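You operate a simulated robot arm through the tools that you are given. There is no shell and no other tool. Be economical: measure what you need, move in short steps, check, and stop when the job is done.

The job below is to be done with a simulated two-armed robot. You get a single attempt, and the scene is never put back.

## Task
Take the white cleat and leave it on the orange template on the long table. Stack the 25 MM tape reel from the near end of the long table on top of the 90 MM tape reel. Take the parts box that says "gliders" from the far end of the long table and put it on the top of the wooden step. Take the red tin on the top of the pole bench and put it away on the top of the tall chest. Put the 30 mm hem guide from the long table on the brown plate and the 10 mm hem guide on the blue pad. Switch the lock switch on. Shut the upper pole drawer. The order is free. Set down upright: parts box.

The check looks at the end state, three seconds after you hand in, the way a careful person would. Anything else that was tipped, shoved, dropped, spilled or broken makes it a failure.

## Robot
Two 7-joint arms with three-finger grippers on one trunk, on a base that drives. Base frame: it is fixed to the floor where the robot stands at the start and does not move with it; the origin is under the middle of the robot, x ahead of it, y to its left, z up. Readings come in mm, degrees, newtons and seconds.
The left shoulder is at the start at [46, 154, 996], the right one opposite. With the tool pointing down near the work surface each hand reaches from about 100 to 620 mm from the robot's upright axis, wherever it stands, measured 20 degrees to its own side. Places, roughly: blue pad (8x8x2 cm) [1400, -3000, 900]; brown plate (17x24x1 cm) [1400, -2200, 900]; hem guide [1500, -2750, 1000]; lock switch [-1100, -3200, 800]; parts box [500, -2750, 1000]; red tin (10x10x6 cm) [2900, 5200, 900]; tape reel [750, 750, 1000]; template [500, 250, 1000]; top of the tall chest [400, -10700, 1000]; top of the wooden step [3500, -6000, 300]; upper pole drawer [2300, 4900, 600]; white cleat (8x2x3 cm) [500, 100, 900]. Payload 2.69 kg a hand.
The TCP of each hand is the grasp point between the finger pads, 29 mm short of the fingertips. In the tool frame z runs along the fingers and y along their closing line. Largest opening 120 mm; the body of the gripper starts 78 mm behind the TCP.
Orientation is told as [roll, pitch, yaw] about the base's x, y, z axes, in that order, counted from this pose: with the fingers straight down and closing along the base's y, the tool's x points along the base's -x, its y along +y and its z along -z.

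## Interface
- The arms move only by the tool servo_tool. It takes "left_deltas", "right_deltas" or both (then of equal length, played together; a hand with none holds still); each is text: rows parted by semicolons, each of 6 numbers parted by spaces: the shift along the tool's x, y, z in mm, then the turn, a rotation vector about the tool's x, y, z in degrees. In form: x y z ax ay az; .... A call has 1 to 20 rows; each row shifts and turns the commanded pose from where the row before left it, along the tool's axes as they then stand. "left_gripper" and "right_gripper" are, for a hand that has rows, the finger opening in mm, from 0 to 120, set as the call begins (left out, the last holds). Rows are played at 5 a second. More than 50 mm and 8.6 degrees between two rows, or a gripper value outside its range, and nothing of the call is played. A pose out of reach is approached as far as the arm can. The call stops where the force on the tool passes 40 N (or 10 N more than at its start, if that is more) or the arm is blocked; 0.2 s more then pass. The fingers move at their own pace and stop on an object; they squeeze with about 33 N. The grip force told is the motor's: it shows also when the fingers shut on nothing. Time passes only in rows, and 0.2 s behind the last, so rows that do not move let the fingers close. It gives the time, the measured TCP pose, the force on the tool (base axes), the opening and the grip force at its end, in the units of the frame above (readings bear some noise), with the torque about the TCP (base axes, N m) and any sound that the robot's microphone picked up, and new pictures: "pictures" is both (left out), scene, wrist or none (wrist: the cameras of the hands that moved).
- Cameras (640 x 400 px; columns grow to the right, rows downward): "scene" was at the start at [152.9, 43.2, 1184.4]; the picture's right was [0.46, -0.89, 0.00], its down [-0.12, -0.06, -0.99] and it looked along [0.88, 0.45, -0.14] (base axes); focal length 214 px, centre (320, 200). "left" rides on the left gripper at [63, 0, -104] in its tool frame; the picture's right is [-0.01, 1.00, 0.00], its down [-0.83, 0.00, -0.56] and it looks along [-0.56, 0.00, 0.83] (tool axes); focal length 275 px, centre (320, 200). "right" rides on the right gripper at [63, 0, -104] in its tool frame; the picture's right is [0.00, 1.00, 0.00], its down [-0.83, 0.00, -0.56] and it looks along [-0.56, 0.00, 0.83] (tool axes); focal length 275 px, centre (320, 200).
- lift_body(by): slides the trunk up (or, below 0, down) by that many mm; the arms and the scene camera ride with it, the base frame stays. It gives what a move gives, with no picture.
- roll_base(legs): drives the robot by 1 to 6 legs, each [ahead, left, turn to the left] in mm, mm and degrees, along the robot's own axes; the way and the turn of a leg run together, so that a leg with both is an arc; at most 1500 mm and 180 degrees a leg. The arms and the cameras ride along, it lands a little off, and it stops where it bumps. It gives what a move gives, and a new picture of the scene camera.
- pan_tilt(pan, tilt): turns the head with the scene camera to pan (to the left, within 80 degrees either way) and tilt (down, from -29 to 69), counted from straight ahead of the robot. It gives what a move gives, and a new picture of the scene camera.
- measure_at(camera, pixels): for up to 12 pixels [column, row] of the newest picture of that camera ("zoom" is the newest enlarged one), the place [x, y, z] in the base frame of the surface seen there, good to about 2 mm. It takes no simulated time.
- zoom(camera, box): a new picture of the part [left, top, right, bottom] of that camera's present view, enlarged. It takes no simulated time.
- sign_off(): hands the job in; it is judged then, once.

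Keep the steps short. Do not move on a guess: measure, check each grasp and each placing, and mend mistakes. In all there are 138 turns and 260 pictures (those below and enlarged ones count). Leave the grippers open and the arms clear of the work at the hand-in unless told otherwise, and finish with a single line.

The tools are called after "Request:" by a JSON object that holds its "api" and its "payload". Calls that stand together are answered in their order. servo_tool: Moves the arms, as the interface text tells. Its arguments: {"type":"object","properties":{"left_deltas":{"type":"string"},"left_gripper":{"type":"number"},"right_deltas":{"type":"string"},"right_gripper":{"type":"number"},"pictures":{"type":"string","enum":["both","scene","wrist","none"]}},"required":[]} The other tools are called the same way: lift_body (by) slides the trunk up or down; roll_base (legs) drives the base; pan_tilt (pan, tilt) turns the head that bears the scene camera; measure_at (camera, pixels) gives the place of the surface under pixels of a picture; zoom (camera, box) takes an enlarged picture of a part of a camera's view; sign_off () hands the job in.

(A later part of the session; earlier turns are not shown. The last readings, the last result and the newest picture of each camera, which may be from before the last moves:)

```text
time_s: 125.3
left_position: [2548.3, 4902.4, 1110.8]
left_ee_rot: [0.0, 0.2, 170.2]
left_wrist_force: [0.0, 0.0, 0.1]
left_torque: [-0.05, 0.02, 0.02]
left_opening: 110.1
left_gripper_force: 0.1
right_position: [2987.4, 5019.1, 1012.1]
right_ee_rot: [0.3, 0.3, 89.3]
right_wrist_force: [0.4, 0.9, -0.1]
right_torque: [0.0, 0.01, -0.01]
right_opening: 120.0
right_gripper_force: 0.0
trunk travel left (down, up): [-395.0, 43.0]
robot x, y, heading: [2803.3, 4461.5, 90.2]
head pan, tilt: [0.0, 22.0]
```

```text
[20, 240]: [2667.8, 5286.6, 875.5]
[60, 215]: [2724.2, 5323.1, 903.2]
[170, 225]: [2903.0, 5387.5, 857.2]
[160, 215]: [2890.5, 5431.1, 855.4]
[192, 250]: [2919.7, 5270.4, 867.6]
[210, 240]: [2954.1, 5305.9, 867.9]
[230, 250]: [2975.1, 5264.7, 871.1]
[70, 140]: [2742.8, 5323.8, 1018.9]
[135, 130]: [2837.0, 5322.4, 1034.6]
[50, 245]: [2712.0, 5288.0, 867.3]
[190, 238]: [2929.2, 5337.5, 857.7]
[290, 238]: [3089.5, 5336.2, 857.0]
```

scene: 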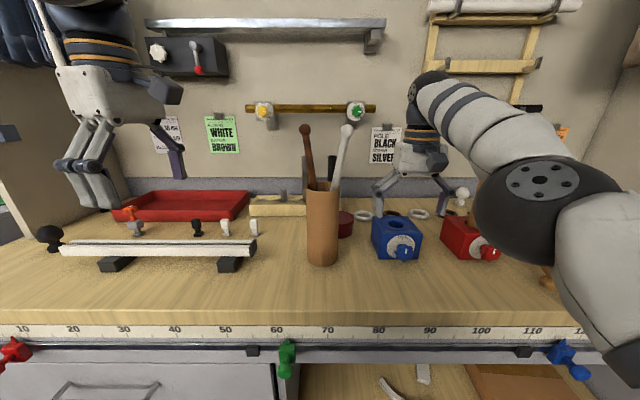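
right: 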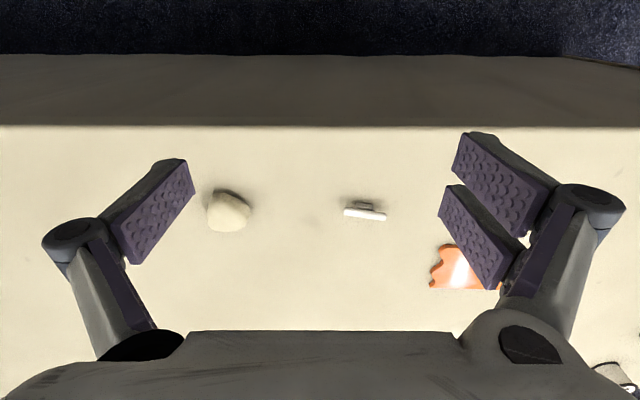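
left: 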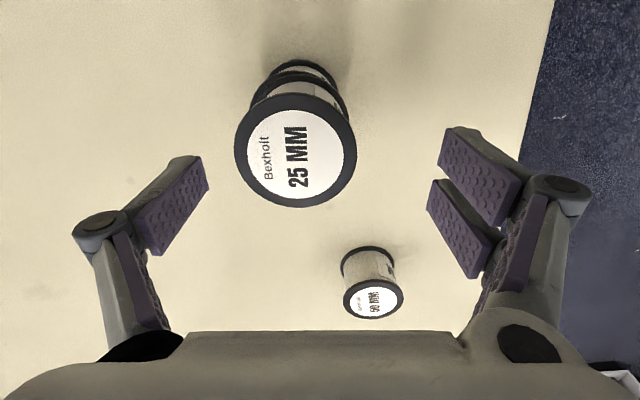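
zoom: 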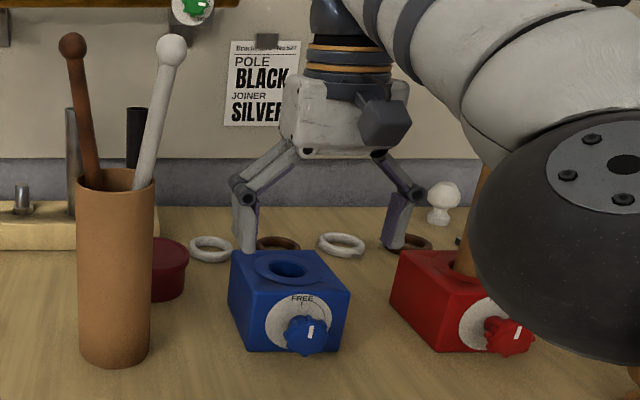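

The tin is centred at about (2854,5193), top at 907, with nothing close beside it. Driving 160 mm in, then I'll look.

Request:
{"api": "roll_base", "payload": {"legs": [[160, 0, -0.3]]}}

Request:
{"api": "servo_tool", "payload": {"right_deltas": "-5 22 0 0 0 0;-5 22 0 0 0 0;-4 22 0 0 0 0;0 0 0 0 0 0", "pictures": "both"}}

```text
time_s: 126.8
left_position: [2550.5, 5062.2, 1109.3]
left_ee_rot: [0.0, 0.2, 169.9]
left_wrist_force: [-0.3, -0.2, -0.3]
left_torque: [-0.05, -0.02, -0.01]
left_opening: 110.1
left_gripper_force: 0.1
right_position: [2991.6, 5175.6, 1011.8]
right_ee_rot: [0.2, 0.3, 89.0]
right_wrist_force: [-0.1, 0.3, 0.1]
right_torque: [0.01, 0.01, 0.0]
right_opening: 120.1
right_gripper_force: 0.0
trunk travel left (down, up): [-395.0, 43.0]
robot x, y, heading: [2801.2, 4620.3, 90.0]
head pan, tilt: [0.0, 22.0]
```

scene: 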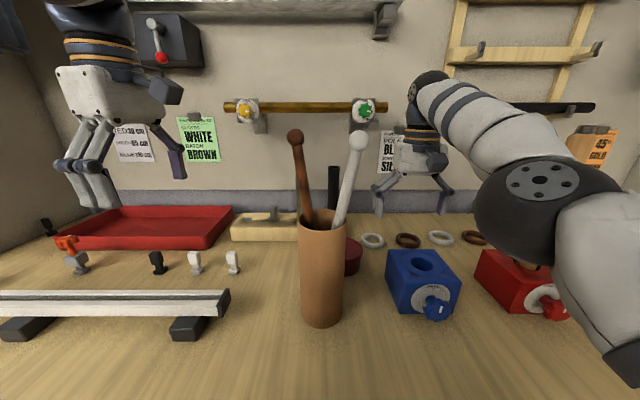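

```text
time_s: 127.8
left_position: [2551.6, 5061.9, 1110.5]
left_ee_rot: [0.0, 0.1, 169.8]
left_wrist_force: [-0.1, 1.2, -0.5]
left_torque: [-0.01, 0.0, -0.01]
left_opening: 109.9
left_gripper_force: 0.1
right_position: [2921.8, 5168.2, 1009.9]
right_ee_rot: [0.1, 0.1, 88.9]
right_wrist_force: [0.4, 0.1, 0.2]
right_torque: [0.0, -0.02, 0.0]
right_opening: 120.0
right_gripper_force: 0.1
right hand out of reach, approached as far as the arm can: row 1, 2, 3
trunk travel left (down, up): [-395.0, 43.0]
robot x, y, heading: [2802.4, 4619.8, 89.7]
head pan, tilt: [0.0, 22.0]
```

scene: 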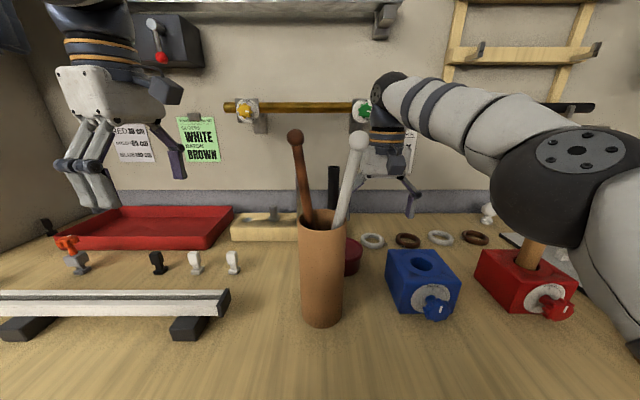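
right: 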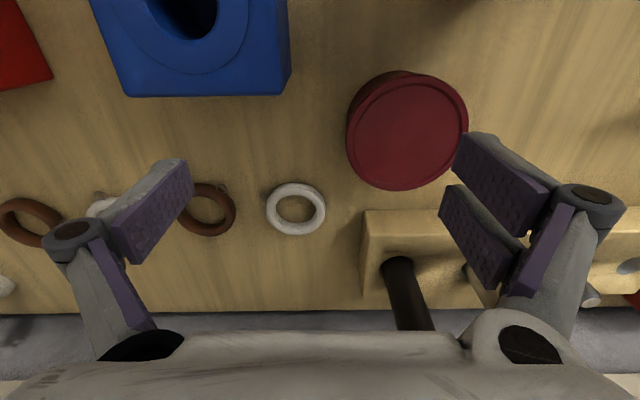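

Request:
{"api": "measure_at", "payload": {"camera": "right", "pixels": [[350, 135], [465, 130], [405, 78], [405, 186], [407, 132], [360, 210]]}}

Request:
{"api": "measure_at", "payload": {"camera": "scene", "pixels": [[530, 250], [532, 240], [555, 200], [480, 130], [520, 215]]}}

```text
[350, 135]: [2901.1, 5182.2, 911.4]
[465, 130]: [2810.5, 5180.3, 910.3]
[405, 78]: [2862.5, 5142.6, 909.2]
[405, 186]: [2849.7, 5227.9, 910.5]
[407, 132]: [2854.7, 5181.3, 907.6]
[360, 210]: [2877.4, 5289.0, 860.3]
```

```text
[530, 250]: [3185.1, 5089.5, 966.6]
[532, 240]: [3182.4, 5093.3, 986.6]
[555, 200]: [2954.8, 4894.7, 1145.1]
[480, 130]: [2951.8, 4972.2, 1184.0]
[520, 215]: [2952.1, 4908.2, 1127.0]
```

At the tin the forearm would pass within millimetres of the white stick. I'll keep the hand out to the right and turn the base 18° left, so the forearm comes in from the right instead.

Request:
{"api": "servo_tool", "payload": {"right_deltas": "0 -23 0 0 0 0;0 -23 0 0 0 0;0 -23 0 0 0 0;0 0 0 0 0 0", "pictures": "none"}}

Request:
{"api": "roll_base", "payload": {"legs": [[-36, -48, 0], [0, 0, 18]]}}

```text
time_s: 128.8
left_position: [2550.0, 5062.3, 1109.8]
left_ee_rot: [0.1, 0.2, 169.9]
left_wrist_force: [0.3, -0.4, -0.4]
left_torque: [-0.01, 0.01, 0.0]
left_opening: 109.8
left_gripper_force: 0.1
right_position: [2991.3, 5169.7, 1010.2]
right_ee_rot: [0.3, 0.1, 88.9]
right_wrist_force: [-0.2, 0.4, 0.1]
right_torque: [0.02, -0.01, 0.0]
right_opening: 120.2
right_gripper_force: 0.0
trunk travel left (down, up): [-395.0, 43.0]
robot x, y, heading: [2796.7, 4621.7, 89.9]
head pan, tilt: [0.0, 22.0]
```

```text
time_s: 130.8
left_position: [2478.1, 4929.9, 1110.4]
left_ee_rot: [0.1, 0.2, -172.8]
left_wrist_force: [-0.3, 0.0, -0.2]
left_torque: [-0.02, 0.01, 0.02]
left_opening: 110.3
left_gripper_force: 0.1
right_position: [2867.1, 5164.5, 1009.2]
right_ee_rot: [0.1, 0.1, 106.4]
right_wrist_force: [0.6, 0.2, -0.5]
right_torque: [-0.02, 0.02, 0.02]
right_opening: 120.1
right_gripper_force: 0.0
trunk travel left (down, up): [-395.0, 43.0]
robot x, y, heading: [2849.3, 4582.5, 107.4]
head pan, tilt: [0.0, 22.0]
```

scene: 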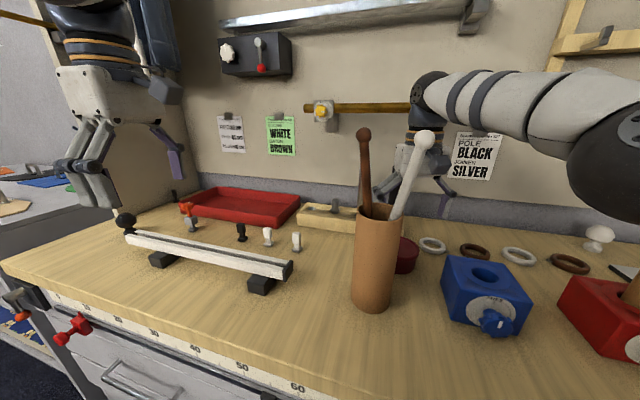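

The forearm is now well right of the sticks. I'll lower 50 mm, centre over the tin (2855,5185), and check.

Request:
{"api": "servo_tool", "payload": {"right_deltas": "0 0 25 0 0 0;0 0 25 0 0 0;-12 2.5 0 0 0 0;-11 2.7 0 0 0 0;0 0 0 0 0 0", "pictures": "both"}}

Request:
{"api": "measure_at", "payload": {"camera": "right", "pixels": [[320, 130], [320, 160], [270, 130], [370, 130]]}}

```text
time_s: 132.0
left_position: [2478.5, 4929.6, 1109.9]
left_ee_rot: [0.0, 0.0, -172.7]
left_wrist_force: [0.4, 0.0, -0.1]
left_torque: [-0.01, 0.01, 0.01]
left_opening: 110.2
left_gripper_force: 0.0
right_position: [2855.0, 5185.8, 961.0]
right_ee_rot: [0.2, 0.2, 106.4]
right_wrist_force: [-0.4, 0.8, -0.3]
right_torque: [0.0, -0.01, 0.03]
right_opening: 120.0
right_gripper_force: 0.0
trunk travel left (down, up): [-395.0, 43.0]
robot x, y, heading: [2848.4, 4588.5, 107.5]
head pan, tilt: [0.0, 22.0]
```

scene: 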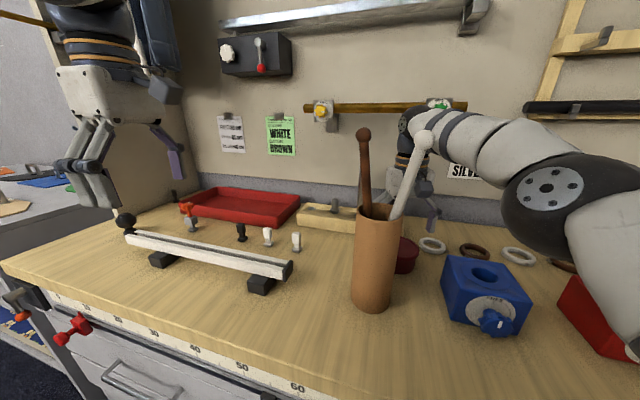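
right: 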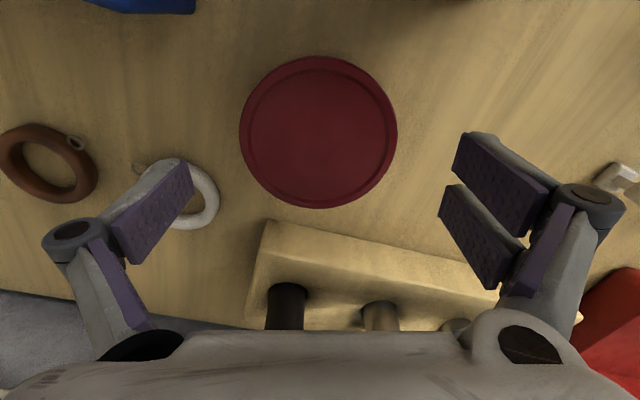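

```text
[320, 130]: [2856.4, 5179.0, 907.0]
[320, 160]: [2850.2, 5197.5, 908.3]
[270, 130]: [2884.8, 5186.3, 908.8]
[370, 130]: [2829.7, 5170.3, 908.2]
```

It's centred, with both fingers clear of the ring (y≥5255). I'll descend to z≈891 and close.

Request:
{"api": "servo_tool", "payload": {"right_deltas": "0 0 25 0 0 0;0 0 25 0 0 0;0 0 20 0 0 0;0 0 0 0 0 0", "pictures": "none"}}

Request:
{"api": "servo_tool", "payload": {"right_deltas": "0 0 0 0 0 0;0 0 0 0 0 0;0 0 0 0 0 0", "right_gripper": 60, "pictures": "both"}}

```text
time_s: 133.0
left_position: [2478.1, 4929.7, 1110.5]
left_ee_rot: [-0.1, 0.0, -172.7]
left_wrist_force: [-0.5, -1.3, 0.6]
left_torque: [-0.02, -0.01, 0.03]
left_opening: 109.9
left_gripper_force: 0.2
right_position: [2853.0, 5184.0, 889.1]
right_ee_rot: [0.2, 0.1, 106.3]
right_wrist_force: [0.0, 0.1, 0.3]
right_torque: [-0.02, 0.01, 0.04]
right_opening: 119.8
right_gripper_force: 0.1
trunk travel left (down, up): [-395.0, 43.0]
robot x, y, heading: [2847.5, 4583.2, 107.2]
head pan, tilt: [0.0, 22.0]
```

```text
time_s: 133.8
left_position: [2478.4, 4928.6, 1110.7]
left_ee_rot: [-0.1, 0.1, -172.6]
left_wrist_force: [0.3, -0.1, 0.0]
left_torque: [0.02, -0.01, 0.01]
left_opening: 110.0
left_gripper_force: 0.0
right_position: [2854.0, 5183.4, 891.2]
right_ee_rot: [0.3, 0.0, 106.2]
right_wrist_force: [2.5, 1.8, 6.9]
right_torque: [-0.1, -0.24, 0.09]
right_opening: 93.8
right_gripper_force: 32.8
trunk travel left (down, up): [-395.0, 43.0]
robot x, y, heading: [2848.6, 4585.1, 107.3]
head pan, tilt: [0.0, 22.0]
```

scene: 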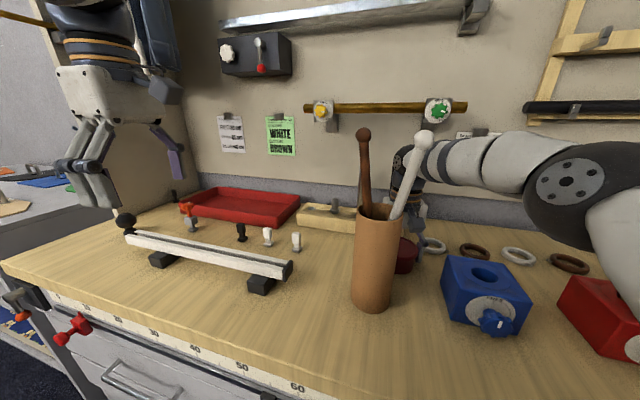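
right: 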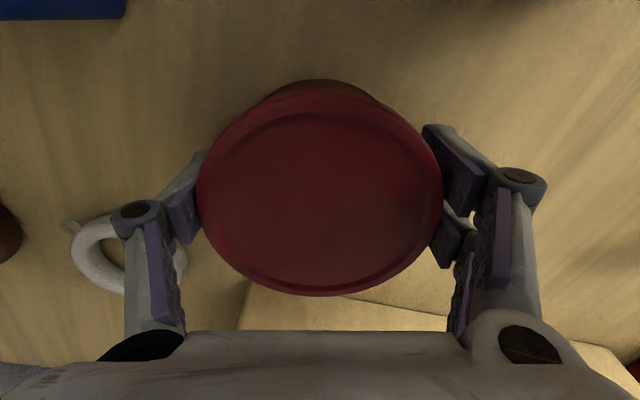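

Gripped at 94 mm. I'll lift 110 mm and check that the tin came along.

Request:
{"api": "servo_tool", "payload": {"right_deltas": "0 0 -20 0 0 0;0 0 -30 0 0 0;0 0 -30 0 0 0;10 0 -25 0 0 0;0 0 0 0 0 0", "pictures": "both"}}

```text
time_s: 135.0
left_position: [2479.3, 4930.1, 1108.8]
left_ee_rot: [0.1, 0.2, -172.7]
left_wrist_force: [0.4, -0.2, -0.1]
left_torque: [0.0, -0.03, -0.02]
left_opening: 110.1
left_gripper_force: 0.1
right_position: [2856.6, 5175.3, 992.5]
right_ee_rot: [0.2, 0.3, 106.3]
right_wrist_force: [0.2, -0.4, -2.8]
right_torque: [-0.04, 0.03, 0.0]
right_opening: 93.5
right_gripper_force: 32.7
trunk travel left (down, up): [-395.0, 43.0]
robot x, y, heading: [2850.2, 4584.3, 107.2]
head pan, tilt: [0.0, 22.0]
```

scene: 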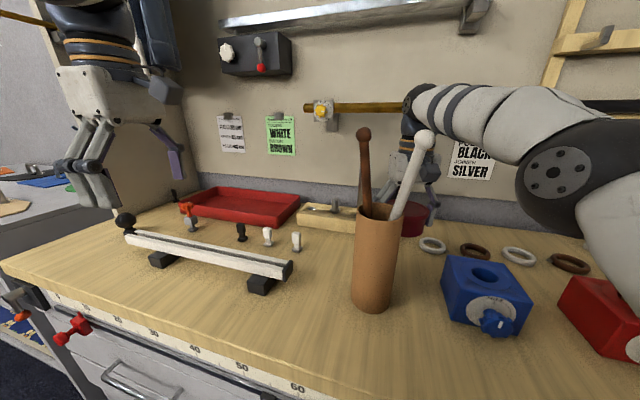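
right: 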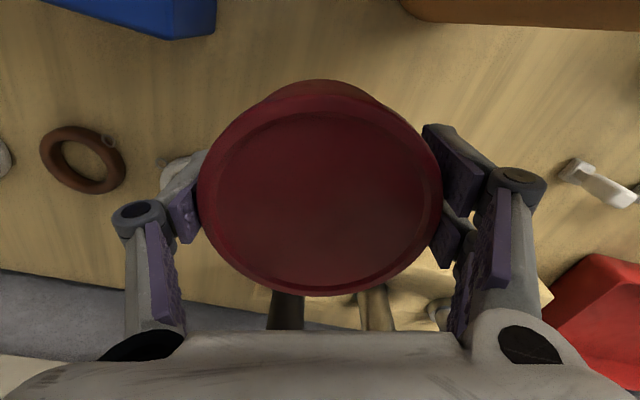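

The tin came up cleanly. I'll turn the base back and reverse straight out.

Request:
{"api": "roll_base", "payload": {"legs": [[0, 0, -17.5], [-500, 0, 0]]}}

```text
time_s: 138.9
left_position: [2595.0, 4514.5, 1110.2]
left_ee_rot: [0.0, 0.1, 170.5]
left_wrist_force: [0.4, 0.1, -0.6]
left_torque: [0.04, -0.03, -0.02]
left_opening: 110.2
left_gripper_force: 0.0
right_position: [3028.7, 4641.2, 992.5]
right_ee_rot: [0.2, 0.0, 89.7]
right_wrist_force: [0.1, 0.1, -2.6]
right_torque: [0.0, 0.04, 0.02]
right_opening: 93.8
right_gripper_force: 32.9
trunk travel left (down, up): [-395.0, 43.0]
robot x, y, heading: [2854.0, 4076.0, 90.6]
head pan, tilt: [0.0, 22.0]
```

scene: 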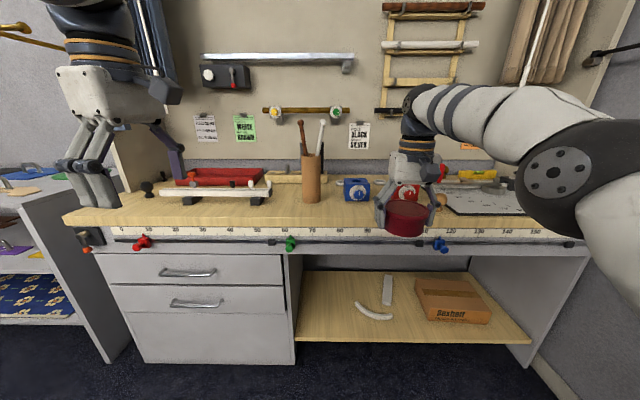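

The bench is as it was, minus the tin. I'll carry it in the right hand and travel back to the west aisle of the long table.

Request:
{"api": "roll_base", "payload": {"legs": [[-1000, 0, 0], [0, 0, 120.6], [1500, 0, 0], [1450, 0, 0], [250, 0, 0], [0, 0, 58.8]]}}

Request:
{"api": "pan_tilt", "payload": {"pan": 0, "tilt": 12}}

```text
time_s: 167.0
left_position: [461.4, 909.0, 1109.6]
left_ee_rot: [0.0, 0.0, -7.5]
left_wrist_force: [0.3, 0.2, -0.2]
left_torque: [-0.01, -0.03, 0.0]
left_opening: 110.0
left_gripper_force: 0.1
right_position: [31.4, 770.6, 993.3]
right_ee_rot: [0.1, 0.1, -88.4]
right_wrist_force: [-0.7, 1.2, -1.8]
right_torque: [0.02, -0.01, -0.04]
right_opening: 93.6
right_gripper_force: 33.4
trunk travel left (down, up): [-395.0, 43.0]
robot x, y, heading: [192.2, 1336.4, -87.6]
head pan, tilt: [0.0, 22.0]
```

scene: 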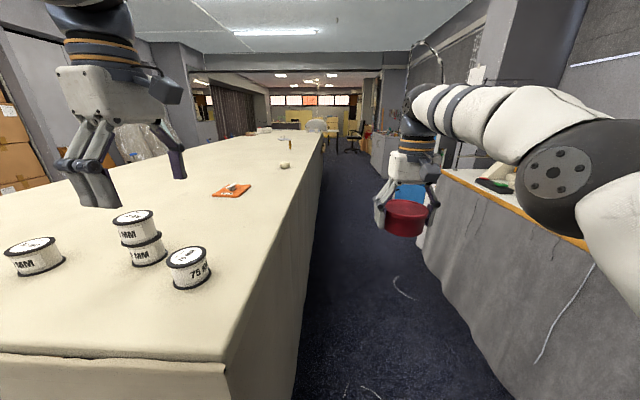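

```text
time_s: 167.8
left_position: [461.7, 909.7, 1109.6]
left_ee_rot: [-0.1, 0.1, -7.5]
left_wrist_force: [-0.5, 0.3, -0.1]
left_torque: [-0.01, 0.01, 0.01]
left_opening: 109.6
left_gripper_force: 0.1
right_position: [32.0, 770.7, 992.5]
right_ee_rot: [0.2, 0.1, -88.4]
right_wrist_force: [0.0, 0.3, -2.2]
right_torque: [0.01, 0.0, 0.02]
right_opening: 93.2
right_gripper_force: 33.1
trunk travel left (down, up): [-395.0, 43.0]
robot x, y, heading: [189.9, 1338.2, -87.6]
head pan, tilt: [0.0, 12.0]
```

scene: 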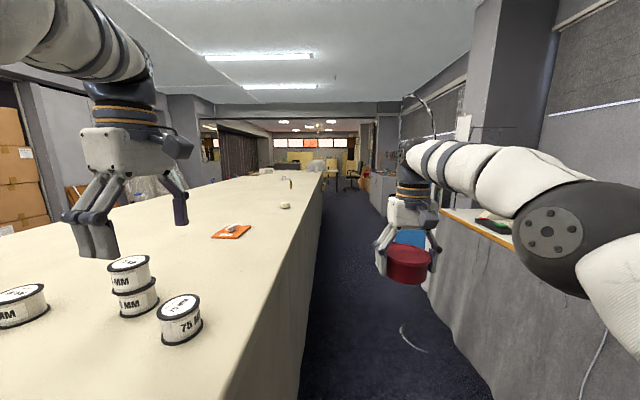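

Request:
{"api": "measure_at", "payload": {"camera": "scene", "pixels": [[480, 240], [450, 215], [470, 300], [370, 200], [405, 238], [285, 205], [301, 380], [290, 183], [265, 171], [315, 165]]}}

Request:
{"api": "zoom", "payload": {"camera": "scene", "box": [220, 130, 420, 255]}}

```text
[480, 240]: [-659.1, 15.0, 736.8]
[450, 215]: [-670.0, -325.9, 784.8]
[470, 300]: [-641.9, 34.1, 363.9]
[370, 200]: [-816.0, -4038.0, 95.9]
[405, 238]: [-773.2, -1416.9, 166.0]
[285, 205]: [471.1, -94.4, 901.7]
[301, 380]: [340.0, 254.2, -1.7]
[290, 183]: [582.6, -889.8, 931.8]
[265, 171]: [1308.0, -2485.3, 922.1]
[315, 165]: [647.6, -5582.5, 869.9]
```

```text
3.20 times, centred on (320, 192) of scene
```

zoom: 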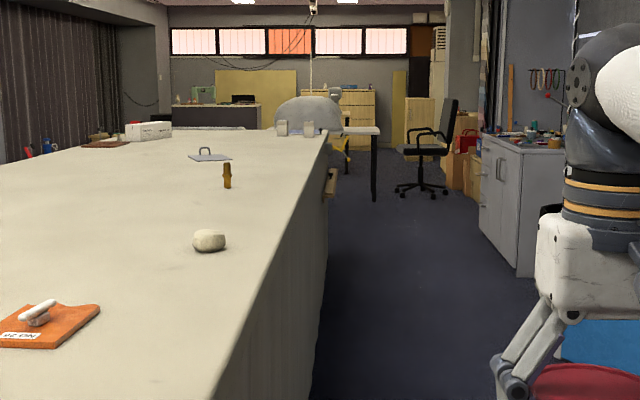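

The aisle runs from x≈-650 to 345. I'll drive down it to y≈-2250 and look at the far end of the table.

Request:
{"api": "roll_base", "payload": {"legs": [[0, 0, -2.4], [0, -110, 0], [1500, 0, 0], [1500, 0, 0], [450, 0, 0]]}}

Request:
{"api": "pan_tilt", "payload": {"pan": 40, "tilt": 25}}

```text
time_s: 186.1
left_position: [275.8, -2577.8, 1109.5]
left_ee_rot: [0.0, 0.1, -12.3]
left_wrist_force: [0.1, -0.1, -0.3]
left_torque: [0.06, -0.02, 0.02]
left_opening: 110.1
left_gripper_force: 0.0
right_position: [-164.4, -2680.7, 994.1]
right_ee_rot: [0.1, 0.2, -93.2]
right_wrist_force: [0.4, 0.6, -2.0]
right_torque: [0.03, 0.02, 0.03]
right_opening: 93.6
right_gripper_force: 32.7
trunk travel left (down, up): [-395.0, 43.0]
robot x, y, heading: [41.6, -2128.6, -92.1]
head pan, tilt: [0.0, 12.0]
```

scene: 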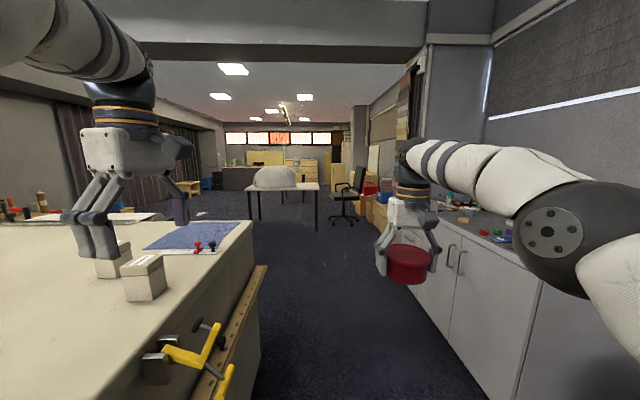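

```text
time_s: 187.2
left_position: [274.5, -2576.5, 1110.7]
left_ee_rot: [-0.1, 0.1, -12.3]
left_wrist_force: [-0.6, -0.5, 0.4]
left_torque: [0.02, -0.02, 0.01]
left_opening: 110.1
left_gripper_force: 0.0
right_position: [-165.1, -2679.8, 992.2]
right_ee_rot: [0.2, 0.1, -93.2]
right_wrist_force: [0.2, -0.3, -1.9]
right_torque: [-0.04, -0.01, -0.01]
right_opening: 93.6
right_gripper_force: 32.7
trunk travel left (down, up): [-395.0, 43.0]
robot x, y, heading: [40.2, -2124.5, -92.0]
head pan, tilt: [40.0, 25.0]
```

scene: 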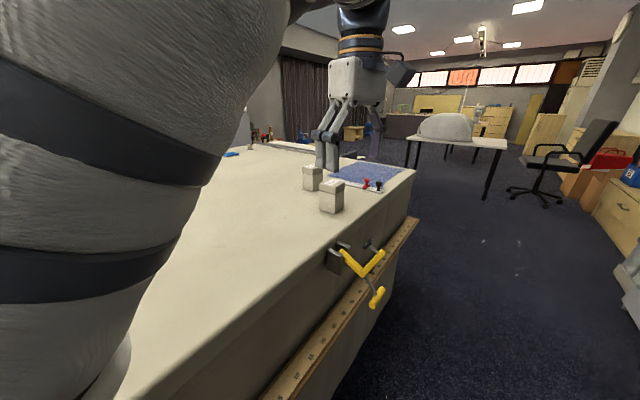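

Request:
{"api": "zoom", "payload": {"camera": "scene", "box": [290, 140, 420, 220]}}

Request:
{"api": "measure_at", "payload": {"camera": "scene", "pixels": [[332, 188], [330, 203], [312, 172], [312, 183], [366, 183], [379, 184], [350, 170], [414, 170], [375, 255], [340, 250]]}}

```text
4.92 times, centred on (355, 180) of scene
```

zoom: 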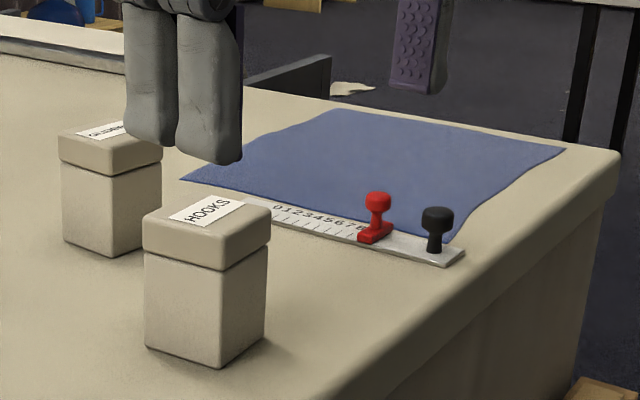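

```text
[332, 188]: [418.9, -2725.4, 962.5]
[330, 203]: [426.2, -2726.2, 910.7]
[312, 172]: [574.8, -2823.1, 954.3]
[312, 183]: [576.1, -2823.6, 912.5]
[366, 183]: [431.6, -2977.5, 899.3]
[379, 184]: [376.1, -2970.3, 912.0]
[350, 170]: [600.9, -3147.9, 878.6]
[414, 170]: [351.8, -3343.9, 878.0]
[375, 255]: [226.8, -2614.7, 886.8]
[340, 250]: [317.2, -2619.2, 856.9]
```

The near box reads "HOOKS"; the other at (580,-2840) should be gliders, which I'll confirm later. First the lock switch: drive on to y≈-3100 and turn to face west.

Request:
{"api": "roll_base", "payload": {"legs": [[0, -60, 0], [950, 0, 0], [0, 0, -88]]}}

Request:
{"api": "pan_tilt", "payload": {"pan": 0, "tilt": 25}}

```text
time_s: 196.7
left_position: [-498.7, -3330.5, 1108.4]
left_ee_rot: [0.0, 0.0, -100.8]
left_wrist_force: [0.4, 0.4, 0.6]
left_torque: [0.03, -0.01, -0.02]
left_opening: 110.0
left_gripper_force: 0.1
right_position: [-615.5, -2894.4, 992.7]
right_ee_rot: [0.2, 0.2, 178.3]
right_wrist_force: [0.0, 0.0, -2.6]
right_torque: [0.02, -0.06, 0.01]
right_opening: 93.5
right_gripper_force: 33.4
trunk travel left (down, up): [-395.0, 43.0]
robot x, y, heading: [-57.1, -3085.1, 179.4]
head pan, tilt: [40.0, 25.0]
```

scene: 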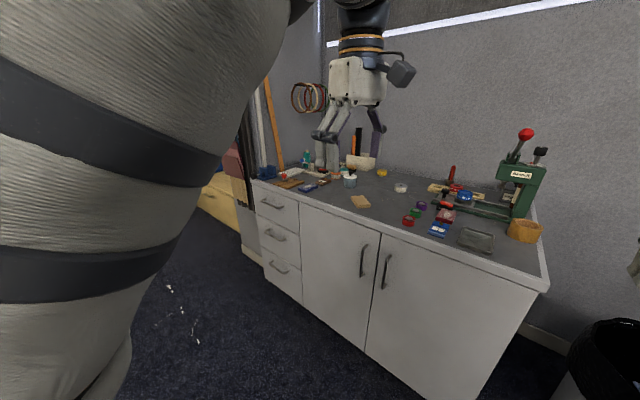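

```text
time_s: 197.7
left_position: [-499.8, -3331.7, 1109.1]
left_ee_rot: [0.0, 0.1, -100.7]
left_wrist_force: [-0.4, 0.3, 0.1]
left_torque: [0.0, 0.01, 0.0]
left_opening: 110.1
left_gripper_force: 0.1
right_position: [-614.0, -2894.3, 993.8]
right_ee_rot: [0.2, 0.1, 178.2]
right_wrist_force: [0.3, 0.1, -1.6]
right_torque: [-0.01, 0.03, 0.0]
right_opening: 93.1
right_gripper_force: 32.7
trunk travel left (down, up): [-395.0, 43.0]
robot x, y, heading: [-52.0, -3087.0, 179.2]
head pan, tilt: [0.0, 25.0]
```

scene: 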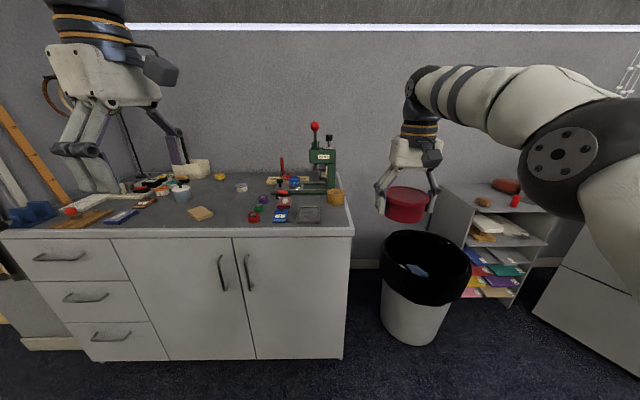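

Request:
{"api": "zoom", "payload": {"camera": "scene", "box": [225, 145, 355, 230]}}

Request:
{"api": "measure_at", "payload": {"camera": "scene", "pixels": [[253, 217], [280, 216], [285, 202], [295, 185], [280, 193], [320, 228], [310, 215], [258, 207], [263, 199], [240, 188]]}}

```text
4.71 times, centred on (290, 188) of scene
```

zoom: 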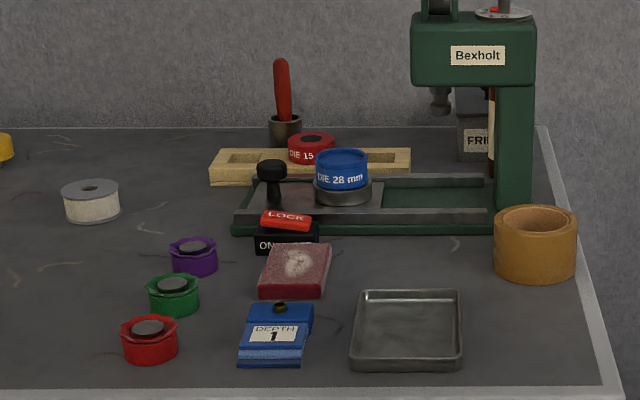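

```text
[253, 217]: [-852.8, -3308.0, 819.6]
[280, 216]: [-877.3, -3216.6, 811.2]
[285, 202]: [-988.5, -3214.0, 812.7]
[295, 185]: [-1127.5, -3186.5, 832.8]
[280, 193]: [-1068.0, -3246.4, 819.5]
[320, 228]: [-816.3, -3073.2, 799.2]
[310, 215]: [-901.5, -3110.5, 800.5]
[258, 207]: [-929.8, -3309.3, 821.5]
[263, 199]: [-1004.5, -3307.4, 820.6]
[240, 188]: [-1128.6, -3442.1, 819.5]
```

Request:
{"api": "zoom", "payload": {"camera": "scene", "box": [268, 180, 300, 202]}}

Request:
{"api": "measure_at", "payload": {"camera": "zoom", "pixels": [[320, 120], [320, 190], [200, 230], [420, 230], [320, 300], [200, 130], [430, 150]]}}

```text
16.00 times, centred on (284, 191) of scene
```

zoom: 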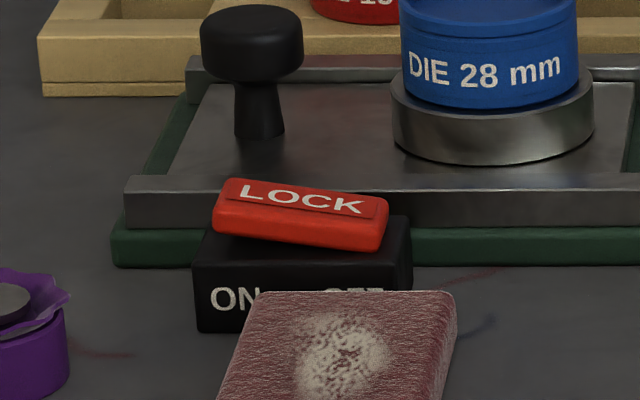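

```text
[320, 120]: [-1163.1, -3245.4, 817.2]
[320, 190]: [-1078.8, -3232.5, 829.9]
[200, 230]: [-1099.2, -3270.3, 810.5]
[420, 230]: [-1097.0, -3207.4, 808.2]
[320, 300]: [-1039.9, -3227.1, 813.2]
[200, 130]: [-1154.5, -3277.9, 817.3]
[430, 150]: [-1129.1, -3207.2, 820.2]
```

The rocker's ON side (left, y≈-3250) is raised, so it's off; I have to press that left end down. Now measuring its end and the press machine next to it for clearance.

Request:
{"api": "measure_at", "payload": {"camera": "zoom", "pixels": [[235, 190], [225, 210], [260, 195], [380, 210], [300, 215], [250, 15], [215, 240], [230, 180]]}}

Request:
{"api": "measure_at", "payload": {"camera": "scene", "pixels": [[311, 155], [322, 157], [334, 157], [315, 127], [329, 137], [310, 151], [330, 175], [282, 160], [316, 165]]}}

```text
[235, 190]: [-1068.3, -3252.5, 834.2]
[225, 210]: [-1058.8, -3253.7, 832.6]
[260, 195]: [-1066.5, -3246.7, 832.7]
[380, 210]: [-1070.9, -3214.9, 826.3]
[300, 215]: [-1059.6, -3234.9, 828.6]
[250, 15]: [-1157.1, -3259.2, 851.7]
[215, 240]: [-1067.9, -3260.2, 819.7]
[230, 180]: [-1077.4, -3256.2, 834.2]
```

```text
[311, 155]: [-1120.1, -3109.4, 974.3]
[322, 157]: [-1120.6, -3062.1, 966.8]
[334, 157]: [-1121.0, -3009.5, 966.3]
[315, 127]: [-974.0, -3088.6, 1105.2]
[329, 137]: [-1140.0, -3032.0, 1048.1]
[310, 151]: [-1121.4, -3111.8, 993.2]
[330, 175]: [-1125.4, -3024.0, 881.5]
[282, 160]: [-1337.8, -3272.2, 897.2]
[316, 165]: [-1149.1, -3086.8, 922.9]
```

Request:
{"api": "measure_at", "payload": {"camera": "scene", "pixels": [[370, 150], [480, 170], [505, 186], [425, 245], [345, 225], [300, 232]]}}

Request:
{"api": "roll_base", "payload": {"legs": [[0, -37, 0.8], [400, 0, 0]]}}

```text
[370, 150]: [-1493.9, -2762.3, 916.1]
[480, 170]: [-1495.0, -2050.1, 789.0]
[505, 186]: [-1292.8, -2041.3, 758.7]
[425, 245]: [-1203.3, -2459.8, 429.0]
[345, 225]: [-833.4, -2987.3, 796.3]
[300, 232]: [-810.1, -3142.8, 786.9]
```

```text
time_s: 200.8
left_position: [-894.5, -3304.9, 1108.9]
left_ee_rot: [0.1, 0.1, -99.7]
left_wrist_force: [-0.2, 0.0, 0.4]
left_torque: [0.0, 0.0, -0.02]
left_opening: 110.5
left_gripper_force: 0.1
right_position: [-1019.4, -2872.0, 993.7]
right_ee_rot: [0.3, 0.2, 179.4]
right_wrist_force: [-0.3, -0.2, -2.9]
right_torque: [0.01, -0.02, 0.01]
right_opening: 93.5
right_gripper_force: 33.2
trunk travel left (down, up): [-395.0, 43.0]
robot x, y, heading: [-458.3, -3054.2, -179.5]
head pan, tilt: [0.0, 25.0]
```

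scene: 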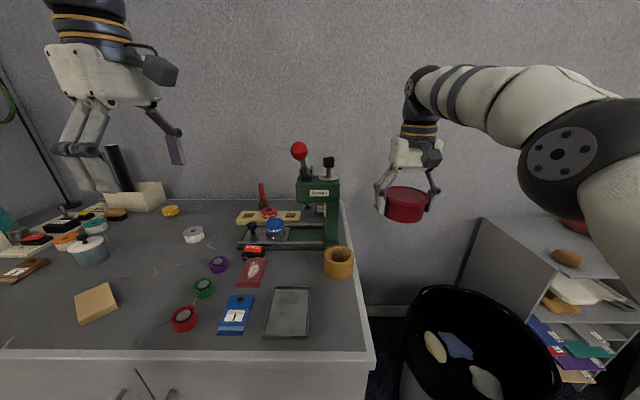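

Request:
{"api": "roll_base", "payload": {"legs": [[90, 0, -0.5]]}}

Request:
{"api": "zoom", "payload": {"camera": "scene", "box": [225, 210, 325, 290]}}

```text
time_s: 201.9
left_position: [-987.4, -3300.3, 1109.5]
left_ee_rot: [0.0, 0.1, -100.3]
left_wrist_force: [-1.2, -0.2, 0.0]
left_torque: [0.0, -0.06, 0.0]
left_opening: 110.1
left_gripper_force: 0.1
right_position: [-1106.3, -2867.3, 993.5]
right_ee_rot: [0.1, 0.2, 178.9]
right_wrist_force: [-0.3, -1.1, -2.8]
right_torque: [-0.01, -0.05, -0.01]
right_opening: 93.2
right_gripper_force: 33.4
trunk travel left (down, up): [-395.0, 43.0]
robot x, y, heading: [-542.3, -3053.0, 179.8]
head pan, tilt: [0.0, 25.0]
```

scene: 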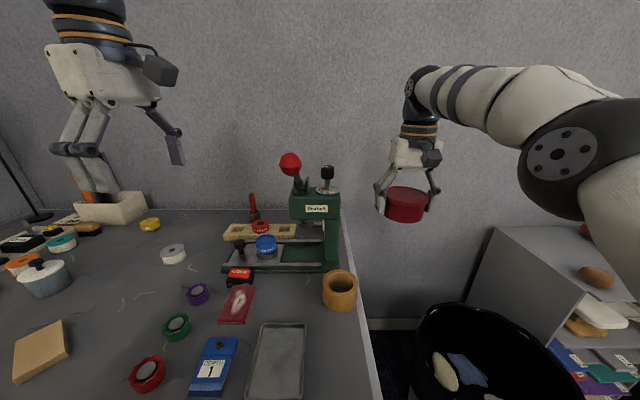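

```text
5.00 times, centred on (275, 250) of scene
```

zoom: 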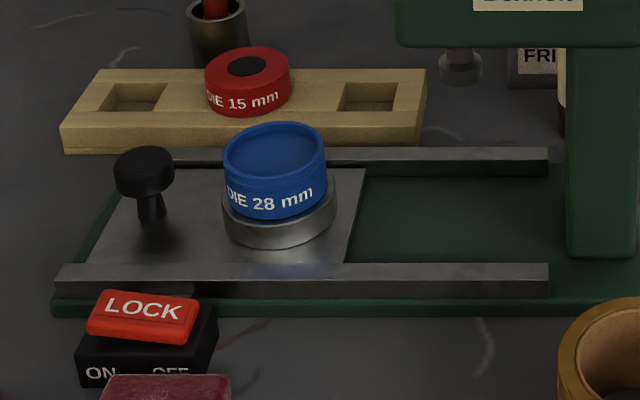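

Request:
{"api": "measure_at", "payload": {"camera": "zoom", "pixels": [[105, 300], [95, 325], [100, 312], [193, 305], [185, 335], [145, 312], [145, 160], [90, 272]]}}

Request:
{"api": "servo_tool", "payload": {"left_deltas": "0 0 40 0 0 0;0 0 40 0 0 0;0 0 0 0 0 0", "left_gripper": 0, "pictures": "none"}}

```text
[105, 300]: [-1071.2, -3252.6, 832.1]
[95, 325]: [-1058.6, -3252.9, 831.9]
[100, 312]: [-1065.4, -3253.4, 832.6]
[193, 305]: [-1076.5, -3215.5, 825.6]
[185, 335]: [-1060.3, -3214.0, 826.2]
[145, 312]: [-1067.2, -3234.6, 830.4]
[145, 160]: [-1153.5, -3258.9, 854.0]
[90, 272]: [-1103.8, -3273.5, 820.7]
```

```text
time_s: 202.7
left_position: [-987.3, -3301.0, 1030.0]
left_ee_rot: [0.0, 0.1, -100.2]
left_wrist_force: [-0.4, -0.4, -0.2]
left_torque: [0.0, 0.01, 0.0]
left_opening: 0.0
left_gripper_force: 28.3
right_position: [-1105.2, -2866.2, 994.4]
right_ee_rot: [0.2, 0.2, 178.9]
right_wrist_force: [-0.3, 0.2, -3.6]
right_torque: [0.0, -0.01, -0.02]
right_opening: 93.1
right_gripper_force: 33.1
trunk travel left (down, up): [-395.0, 43.0]
robot x, y, heading: [-546.9, -3050.7, 180.0]
head pan, tilt: [0.0, 25.0]
```

The rocker's ON end is at about (-1066,-3251,832). I'll move the closed left fingers over it and down to 25 mm above.

Request:
{"api": "servo_tool", "payload": {"left_deltas": "12 -29.1 0 0 0 0;12 -29.1 0 0 0 0;12 -29.1 0 0 0 0;0 0 45 0 0 0;0 0 45 0 0 0;0 0 40 0 0 0;0 0 0 0 0 0", "pictures": "both"}}

Request:
{"api": "zoom", "payload": {"camera": "scene", "box": [215, 190, 325, 290]}}

```text
time_s: 204.3
left_position: [-1067.6, -3249.5, 900.4]
left_ee_rot: [0.0, 0.1, -100.1]
left_wrist_force: [-0.1, 1.1, 0.5]
left_torque: [0.01, 0.01, 0.0]
left_opening: 0.3
left_gripper_force: 28.5
right_position: [-1104.9, -2866.3, 994.2]
right_ee_rot: [0.1, 0.1, 178.9]
right_wrist_force: [0.1, 0.4, -1.8]
right_torque: [-0.01, 0.02, -0.03]
right_opening: 93.4
right_gripper_force: 32.8
trunk travel left (down, up): [-395.0, 43.0]
robot x, y, heading: [-544.1, -3050.3, 180.0]
head pan, tilt: [0.0, 25.0]
```

scene: 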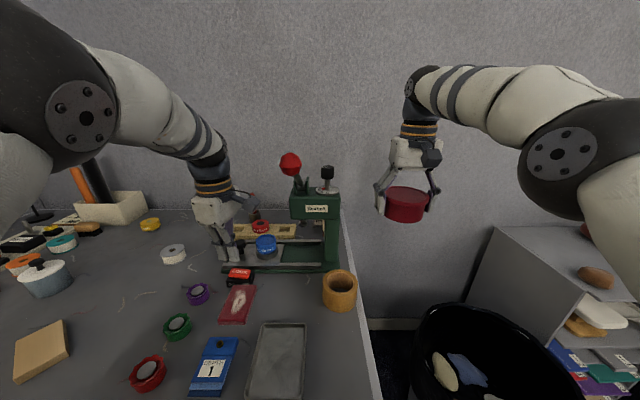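
left: 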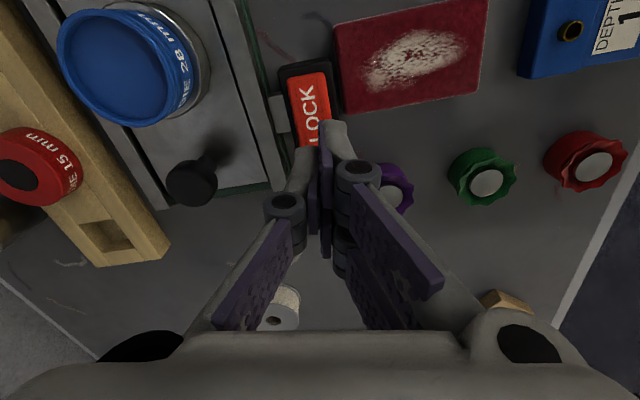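

```text
4.00 times, centred on (270, 240) of scene
```

zoom: 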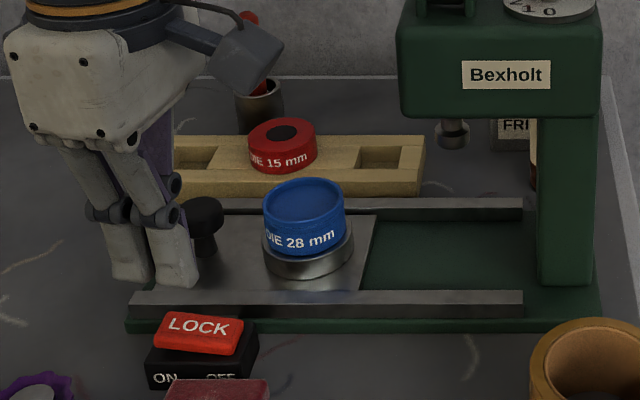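

The tips are over the ON end. I'll press down in small steps.

Request:
{"api": "servo_tool", "payload": {"left_deltas": "0 0 18 0 0 0;0 0 16 0 0 0;0 0 3 0 0 0;0 0 3 0 0 0;0 0 0 0 0 0", "pictures": "none"}}

Request:
{"api": "zoom", "payload": {"camera": "scene", "box": [215, 190, 325, 290]}}

```text
time_s: 205.5
left_position: [-1066.6, -3252.3, 860.1]
left_ee_rot: [0.1, 0.1, -100.3]
left_wrist_force: [0.3, -0.7, 0.2]
left_torque: [-0.04, 0.01, -0.01]
left_opening: 0.2
left_gripper_force: 27.9
right_position: [-1106.0, -2865.8, 994.0]
right_ee_rot: [0.2, 0.1, 178.8]
right_wrist_force: [-0.5, 0.6, -2.6]
right_torque: [0.01, 0.01, -0.03]
right_opening: 93.4
right_gripper_force: 33.2
trunk travel left (down, up): [-395.0, 43.0]
robot x, y, heading: [-545.4, -3052.4, 179.8]
head pan, tilt: [0.0, 25.0]
```

```text
4.00 times, centred on (270, 240) of scene
```

zoom: 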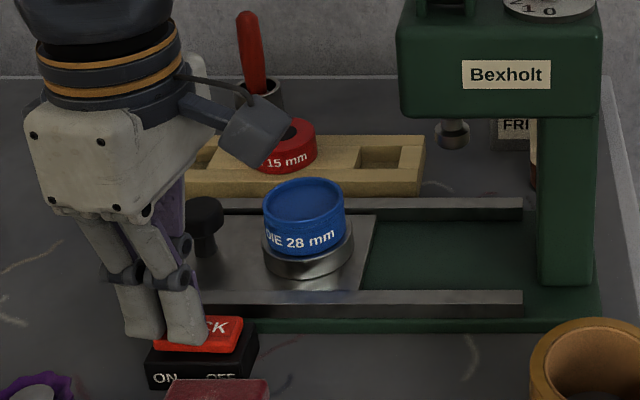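

Request:
{"api": "servo_tool", "payload": {"left_deltas": "0 0 2 0 0 0;0 0 2 0 0 0;0 0 2 0 0 0;0 0 0 0 0 0", "pictures": "none"}}

Request:
{"api": "zoom", "payload": {"camera": "scene", "box": [230, 240, 290, 290]}}

```text
time_s: 206.5
left_position: [-1065.3, -3249.5, 859.5]
left_ee_rot: [-0.5, -0.1, -100.2]
left_wrist_force: [-2.1, -2.6, 33.5]
left_torque: [0.32, -0.05, -0.11]
left_opening: 5.9
left_gripper_force: 29.2
right_position: [-1104.0, -2865.0, 995.3]
right_ee_rot: [0.2, -0.1, 179.0]
right_wrist_force: [-0.1, 0.7, -2.4]
right_torque: [0.0, 0.01, -0.02]
right_opening: 93.4
right_gripper_force: 32.7
trunk travel left (down, up): [-395.0, 43.0]
robot x, y, heading: [-544.1, -3051.9, 179.8]
head pan, tilt: [0.0, 25.0]
```

```text
8.00 times, centred on (260, 265) of scene
```

zoom: 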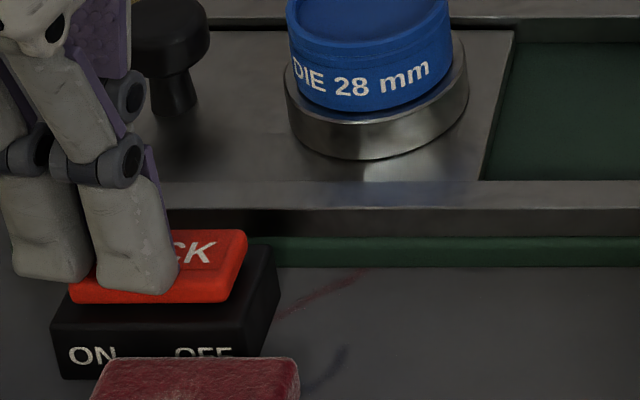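

33 N is on the rocker. I'll back off upwards and check its state.

Request:
{"api": "servo_tool", "payload": {"left_deltas": "0 0 -10 0 0 0;0 0 -30 0 0 0;-5 30 -40 0 0 0;-5 40 -40 0 0 0;0 40 0 0 0 0", "pictures": "none"}}

Request:
{"api": "zoom", "payload": {"camera": "scene", "box": [220, 230, 300, 295]}}

Request:
{"api": "measure_at", "payload": {"camera": "zoom", "pixels": [[100, 310], [120, 330], [220, 310], [230, 290], [165, 310]]}}

```text
refused: row 3 steps farther than a row can; nothing moved
```

```text
6.15 times, centred on (260, 262) of scene
```

zoom: 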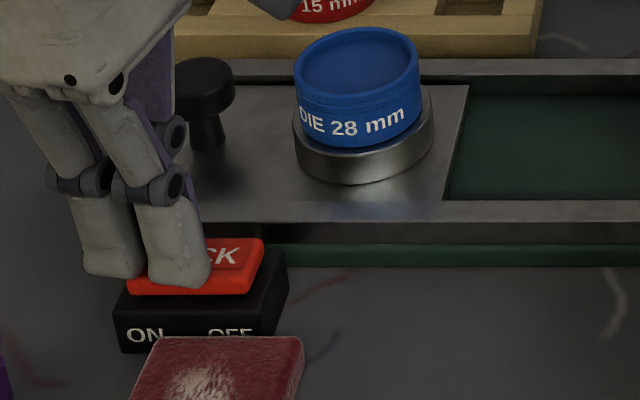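

```text
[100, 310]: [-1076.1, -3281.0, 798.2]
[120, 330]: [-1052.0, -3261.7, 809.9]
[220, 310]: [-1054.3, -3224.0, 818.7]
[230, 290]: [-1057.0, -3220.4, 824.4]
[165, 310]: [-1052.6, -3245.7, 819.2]
```

Request:
{"api": "servo_tool", "payload": {"left_deltas": "0 0 -10 0 0 0;0 0 -40 0 0 0;0 0 -40 0 0 0;-5 40 0 0 0 0;-5 40 0 0 0 0;0 40 0 0 0 0", "pictures": "none"}}

Request:
{"api": "zoom", "payload": {"camera": "scene", "box": [220, 230, 300, 295]}}

Request:
{"api": "measure_at", "payload": {"camera": "zoom", "pixels": [[145, 262], [140, 280], [160, 270], [245, 262], [250, 250], [200, 262]]}}

```text
time_s: 207.9
left_position: [-954.6, -3287.0, 937.9]
left_ee_rot: [0.2, 0.8, -99.7]
left_wrist_force: [0.2, -0.5, 0.0]
left_torque: [0.03, -0.01, -0.02]
left_opening: 0.1
left_gripper_force: 28.7
left hand out of reach, approached as far as the arm can: row 6
right_position: [-1105.4, -2865.4, 992.0]
right_ee_rot: [0.3, 0.2, 178.8]
right_wrist_force: [1.0, -0.7, -1.8]
right_torque: [0.03, -0.01, -0.03]
right_opening: 93.3
right_gripper_force: 33.6
trunk travel left (down, up): [-395.0, 43.0]
robot x, y, heading: [-547.5, -3048.4, 179.8]
head pan, tilt: [0.0, 25.0]
```

```text
6.15 times, centred on (260, 262) of scene
```

zoom: 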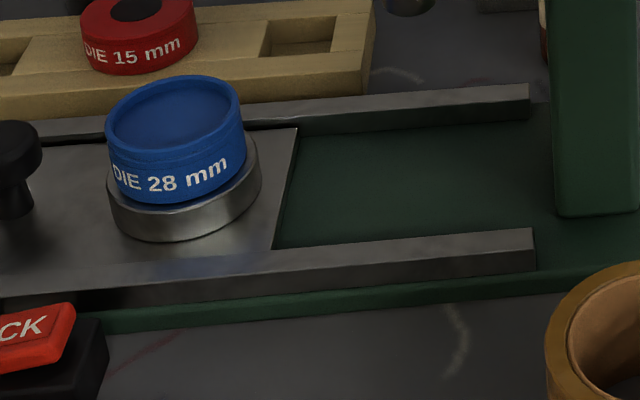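

```text
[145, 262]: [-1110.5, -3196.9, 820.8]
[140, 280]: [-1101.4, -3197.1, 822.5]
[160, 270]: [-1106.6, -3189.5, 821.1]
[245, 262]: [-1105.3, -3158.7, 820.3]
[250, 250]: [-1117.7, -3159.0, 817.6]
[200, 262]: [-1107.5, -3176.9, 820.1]
```

The left elbow nudged the head; moving the hand outward to free it.

Request:
{"api": "servo_tool", "payload": {"left_deltas": "-30 -20 -35 0 0 0;-30 -20 -35 0 0 0;0 -20 -35 0 0 0;0 0 0 0 0 0", "pictures": "scene"}}

Request:
{"api": "zoom", "payload": {"camera": "scene", "box": [200, 220, 300, 295]}}

```text
refused: row 1 steps farther than a row can; nothing moved
```

```text
5.33 times, centred on (250, 258) of scene
```

zoom: 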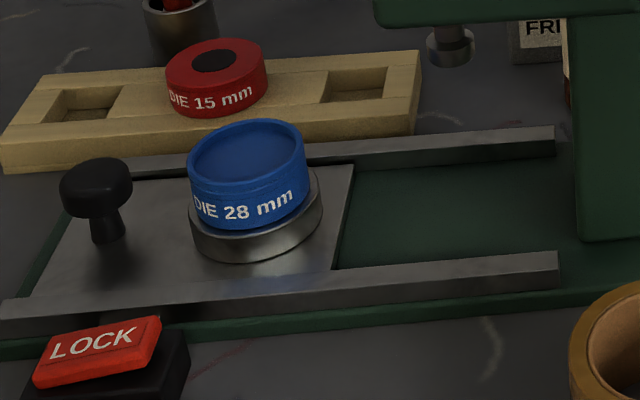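

Request:
{"api": "measure_at", "payload": {"camera": "zoom", "pixels": [[42, 370], [55, 350], [145, 350], [150, 330], [95, 345]]}}

Request:
{"api": "servo_tool", "payload": {"left_deltas": "-30 -20 -25 0 0 0;-30 -20 -25 0 0 0;0 -20 -35 0 0 0;0 0 -35 0 0 0;0 0 0 0 0 0", "pictures": "scene"}}

```text
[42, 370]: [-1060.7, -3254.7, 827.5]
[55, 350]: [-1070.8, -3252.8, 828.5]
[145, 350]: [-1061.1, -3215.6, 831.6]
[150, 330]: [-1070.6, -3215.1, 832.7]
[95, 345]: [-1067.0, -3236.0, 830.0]
```

```text
time_s: 209.1
left_position: [-1025.4, -3334.3, 1059.9]
left_ee_rot: [0.0, 0.1, -100.2]
left_wrist_force: [1.1, -0.2, 0.1]
left_torque: [-0.03, 0.0, 0.0]
left_opening: 0.0
left_gripper_force: 28.9
right_position: [-1106.2, -2866.1, 992.0]
right_ee_rot: [0.1, 0.2, 178.9]
right_wrist_force: [-0.5, 0.3, -2.6]
right_torque: [0.02, -0.01, -0.02]
right_opening: 93.1
right_gripper_force: 33.0
trunk travel left (down, up): [-395.0, 43.0]
robot x, y, heading: [-546.6, -3051.5, 179.7]
head pan, tilt: [0.0, 25.0]
```

scene: 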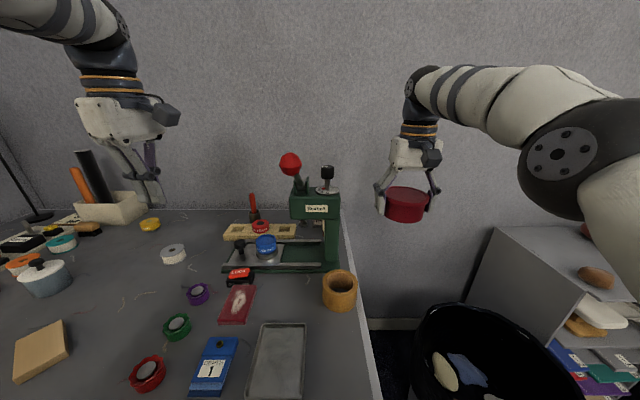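

Request:
{"api": "zoom", "payload": {"camera": "scene", "box": [215, 255, 265, 295]}}

Request:
{"api": "measure_at", "payload": {"camera": "zoom", "pixels": [[185, 170], [180, 210], [420, 160], [430, 190], [300, 180], [160, 200], [440, 175]]}}

```text
10.00 times, centred on (240, 275) of scene
```

zoom: 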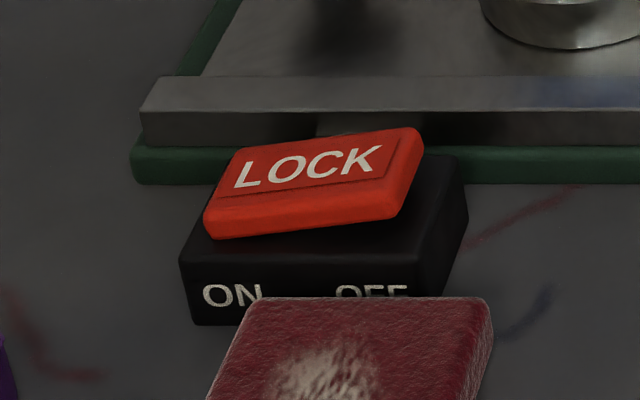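

```text
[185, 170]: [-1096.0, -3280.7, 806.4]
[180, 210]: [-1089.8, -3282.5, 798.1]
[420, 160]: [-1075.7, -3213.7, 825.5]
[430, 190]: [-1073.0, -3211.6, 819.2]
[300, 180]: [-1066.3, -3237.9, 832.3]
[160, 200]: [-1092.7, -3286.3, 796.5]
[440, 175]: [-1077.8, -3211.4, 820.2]
```

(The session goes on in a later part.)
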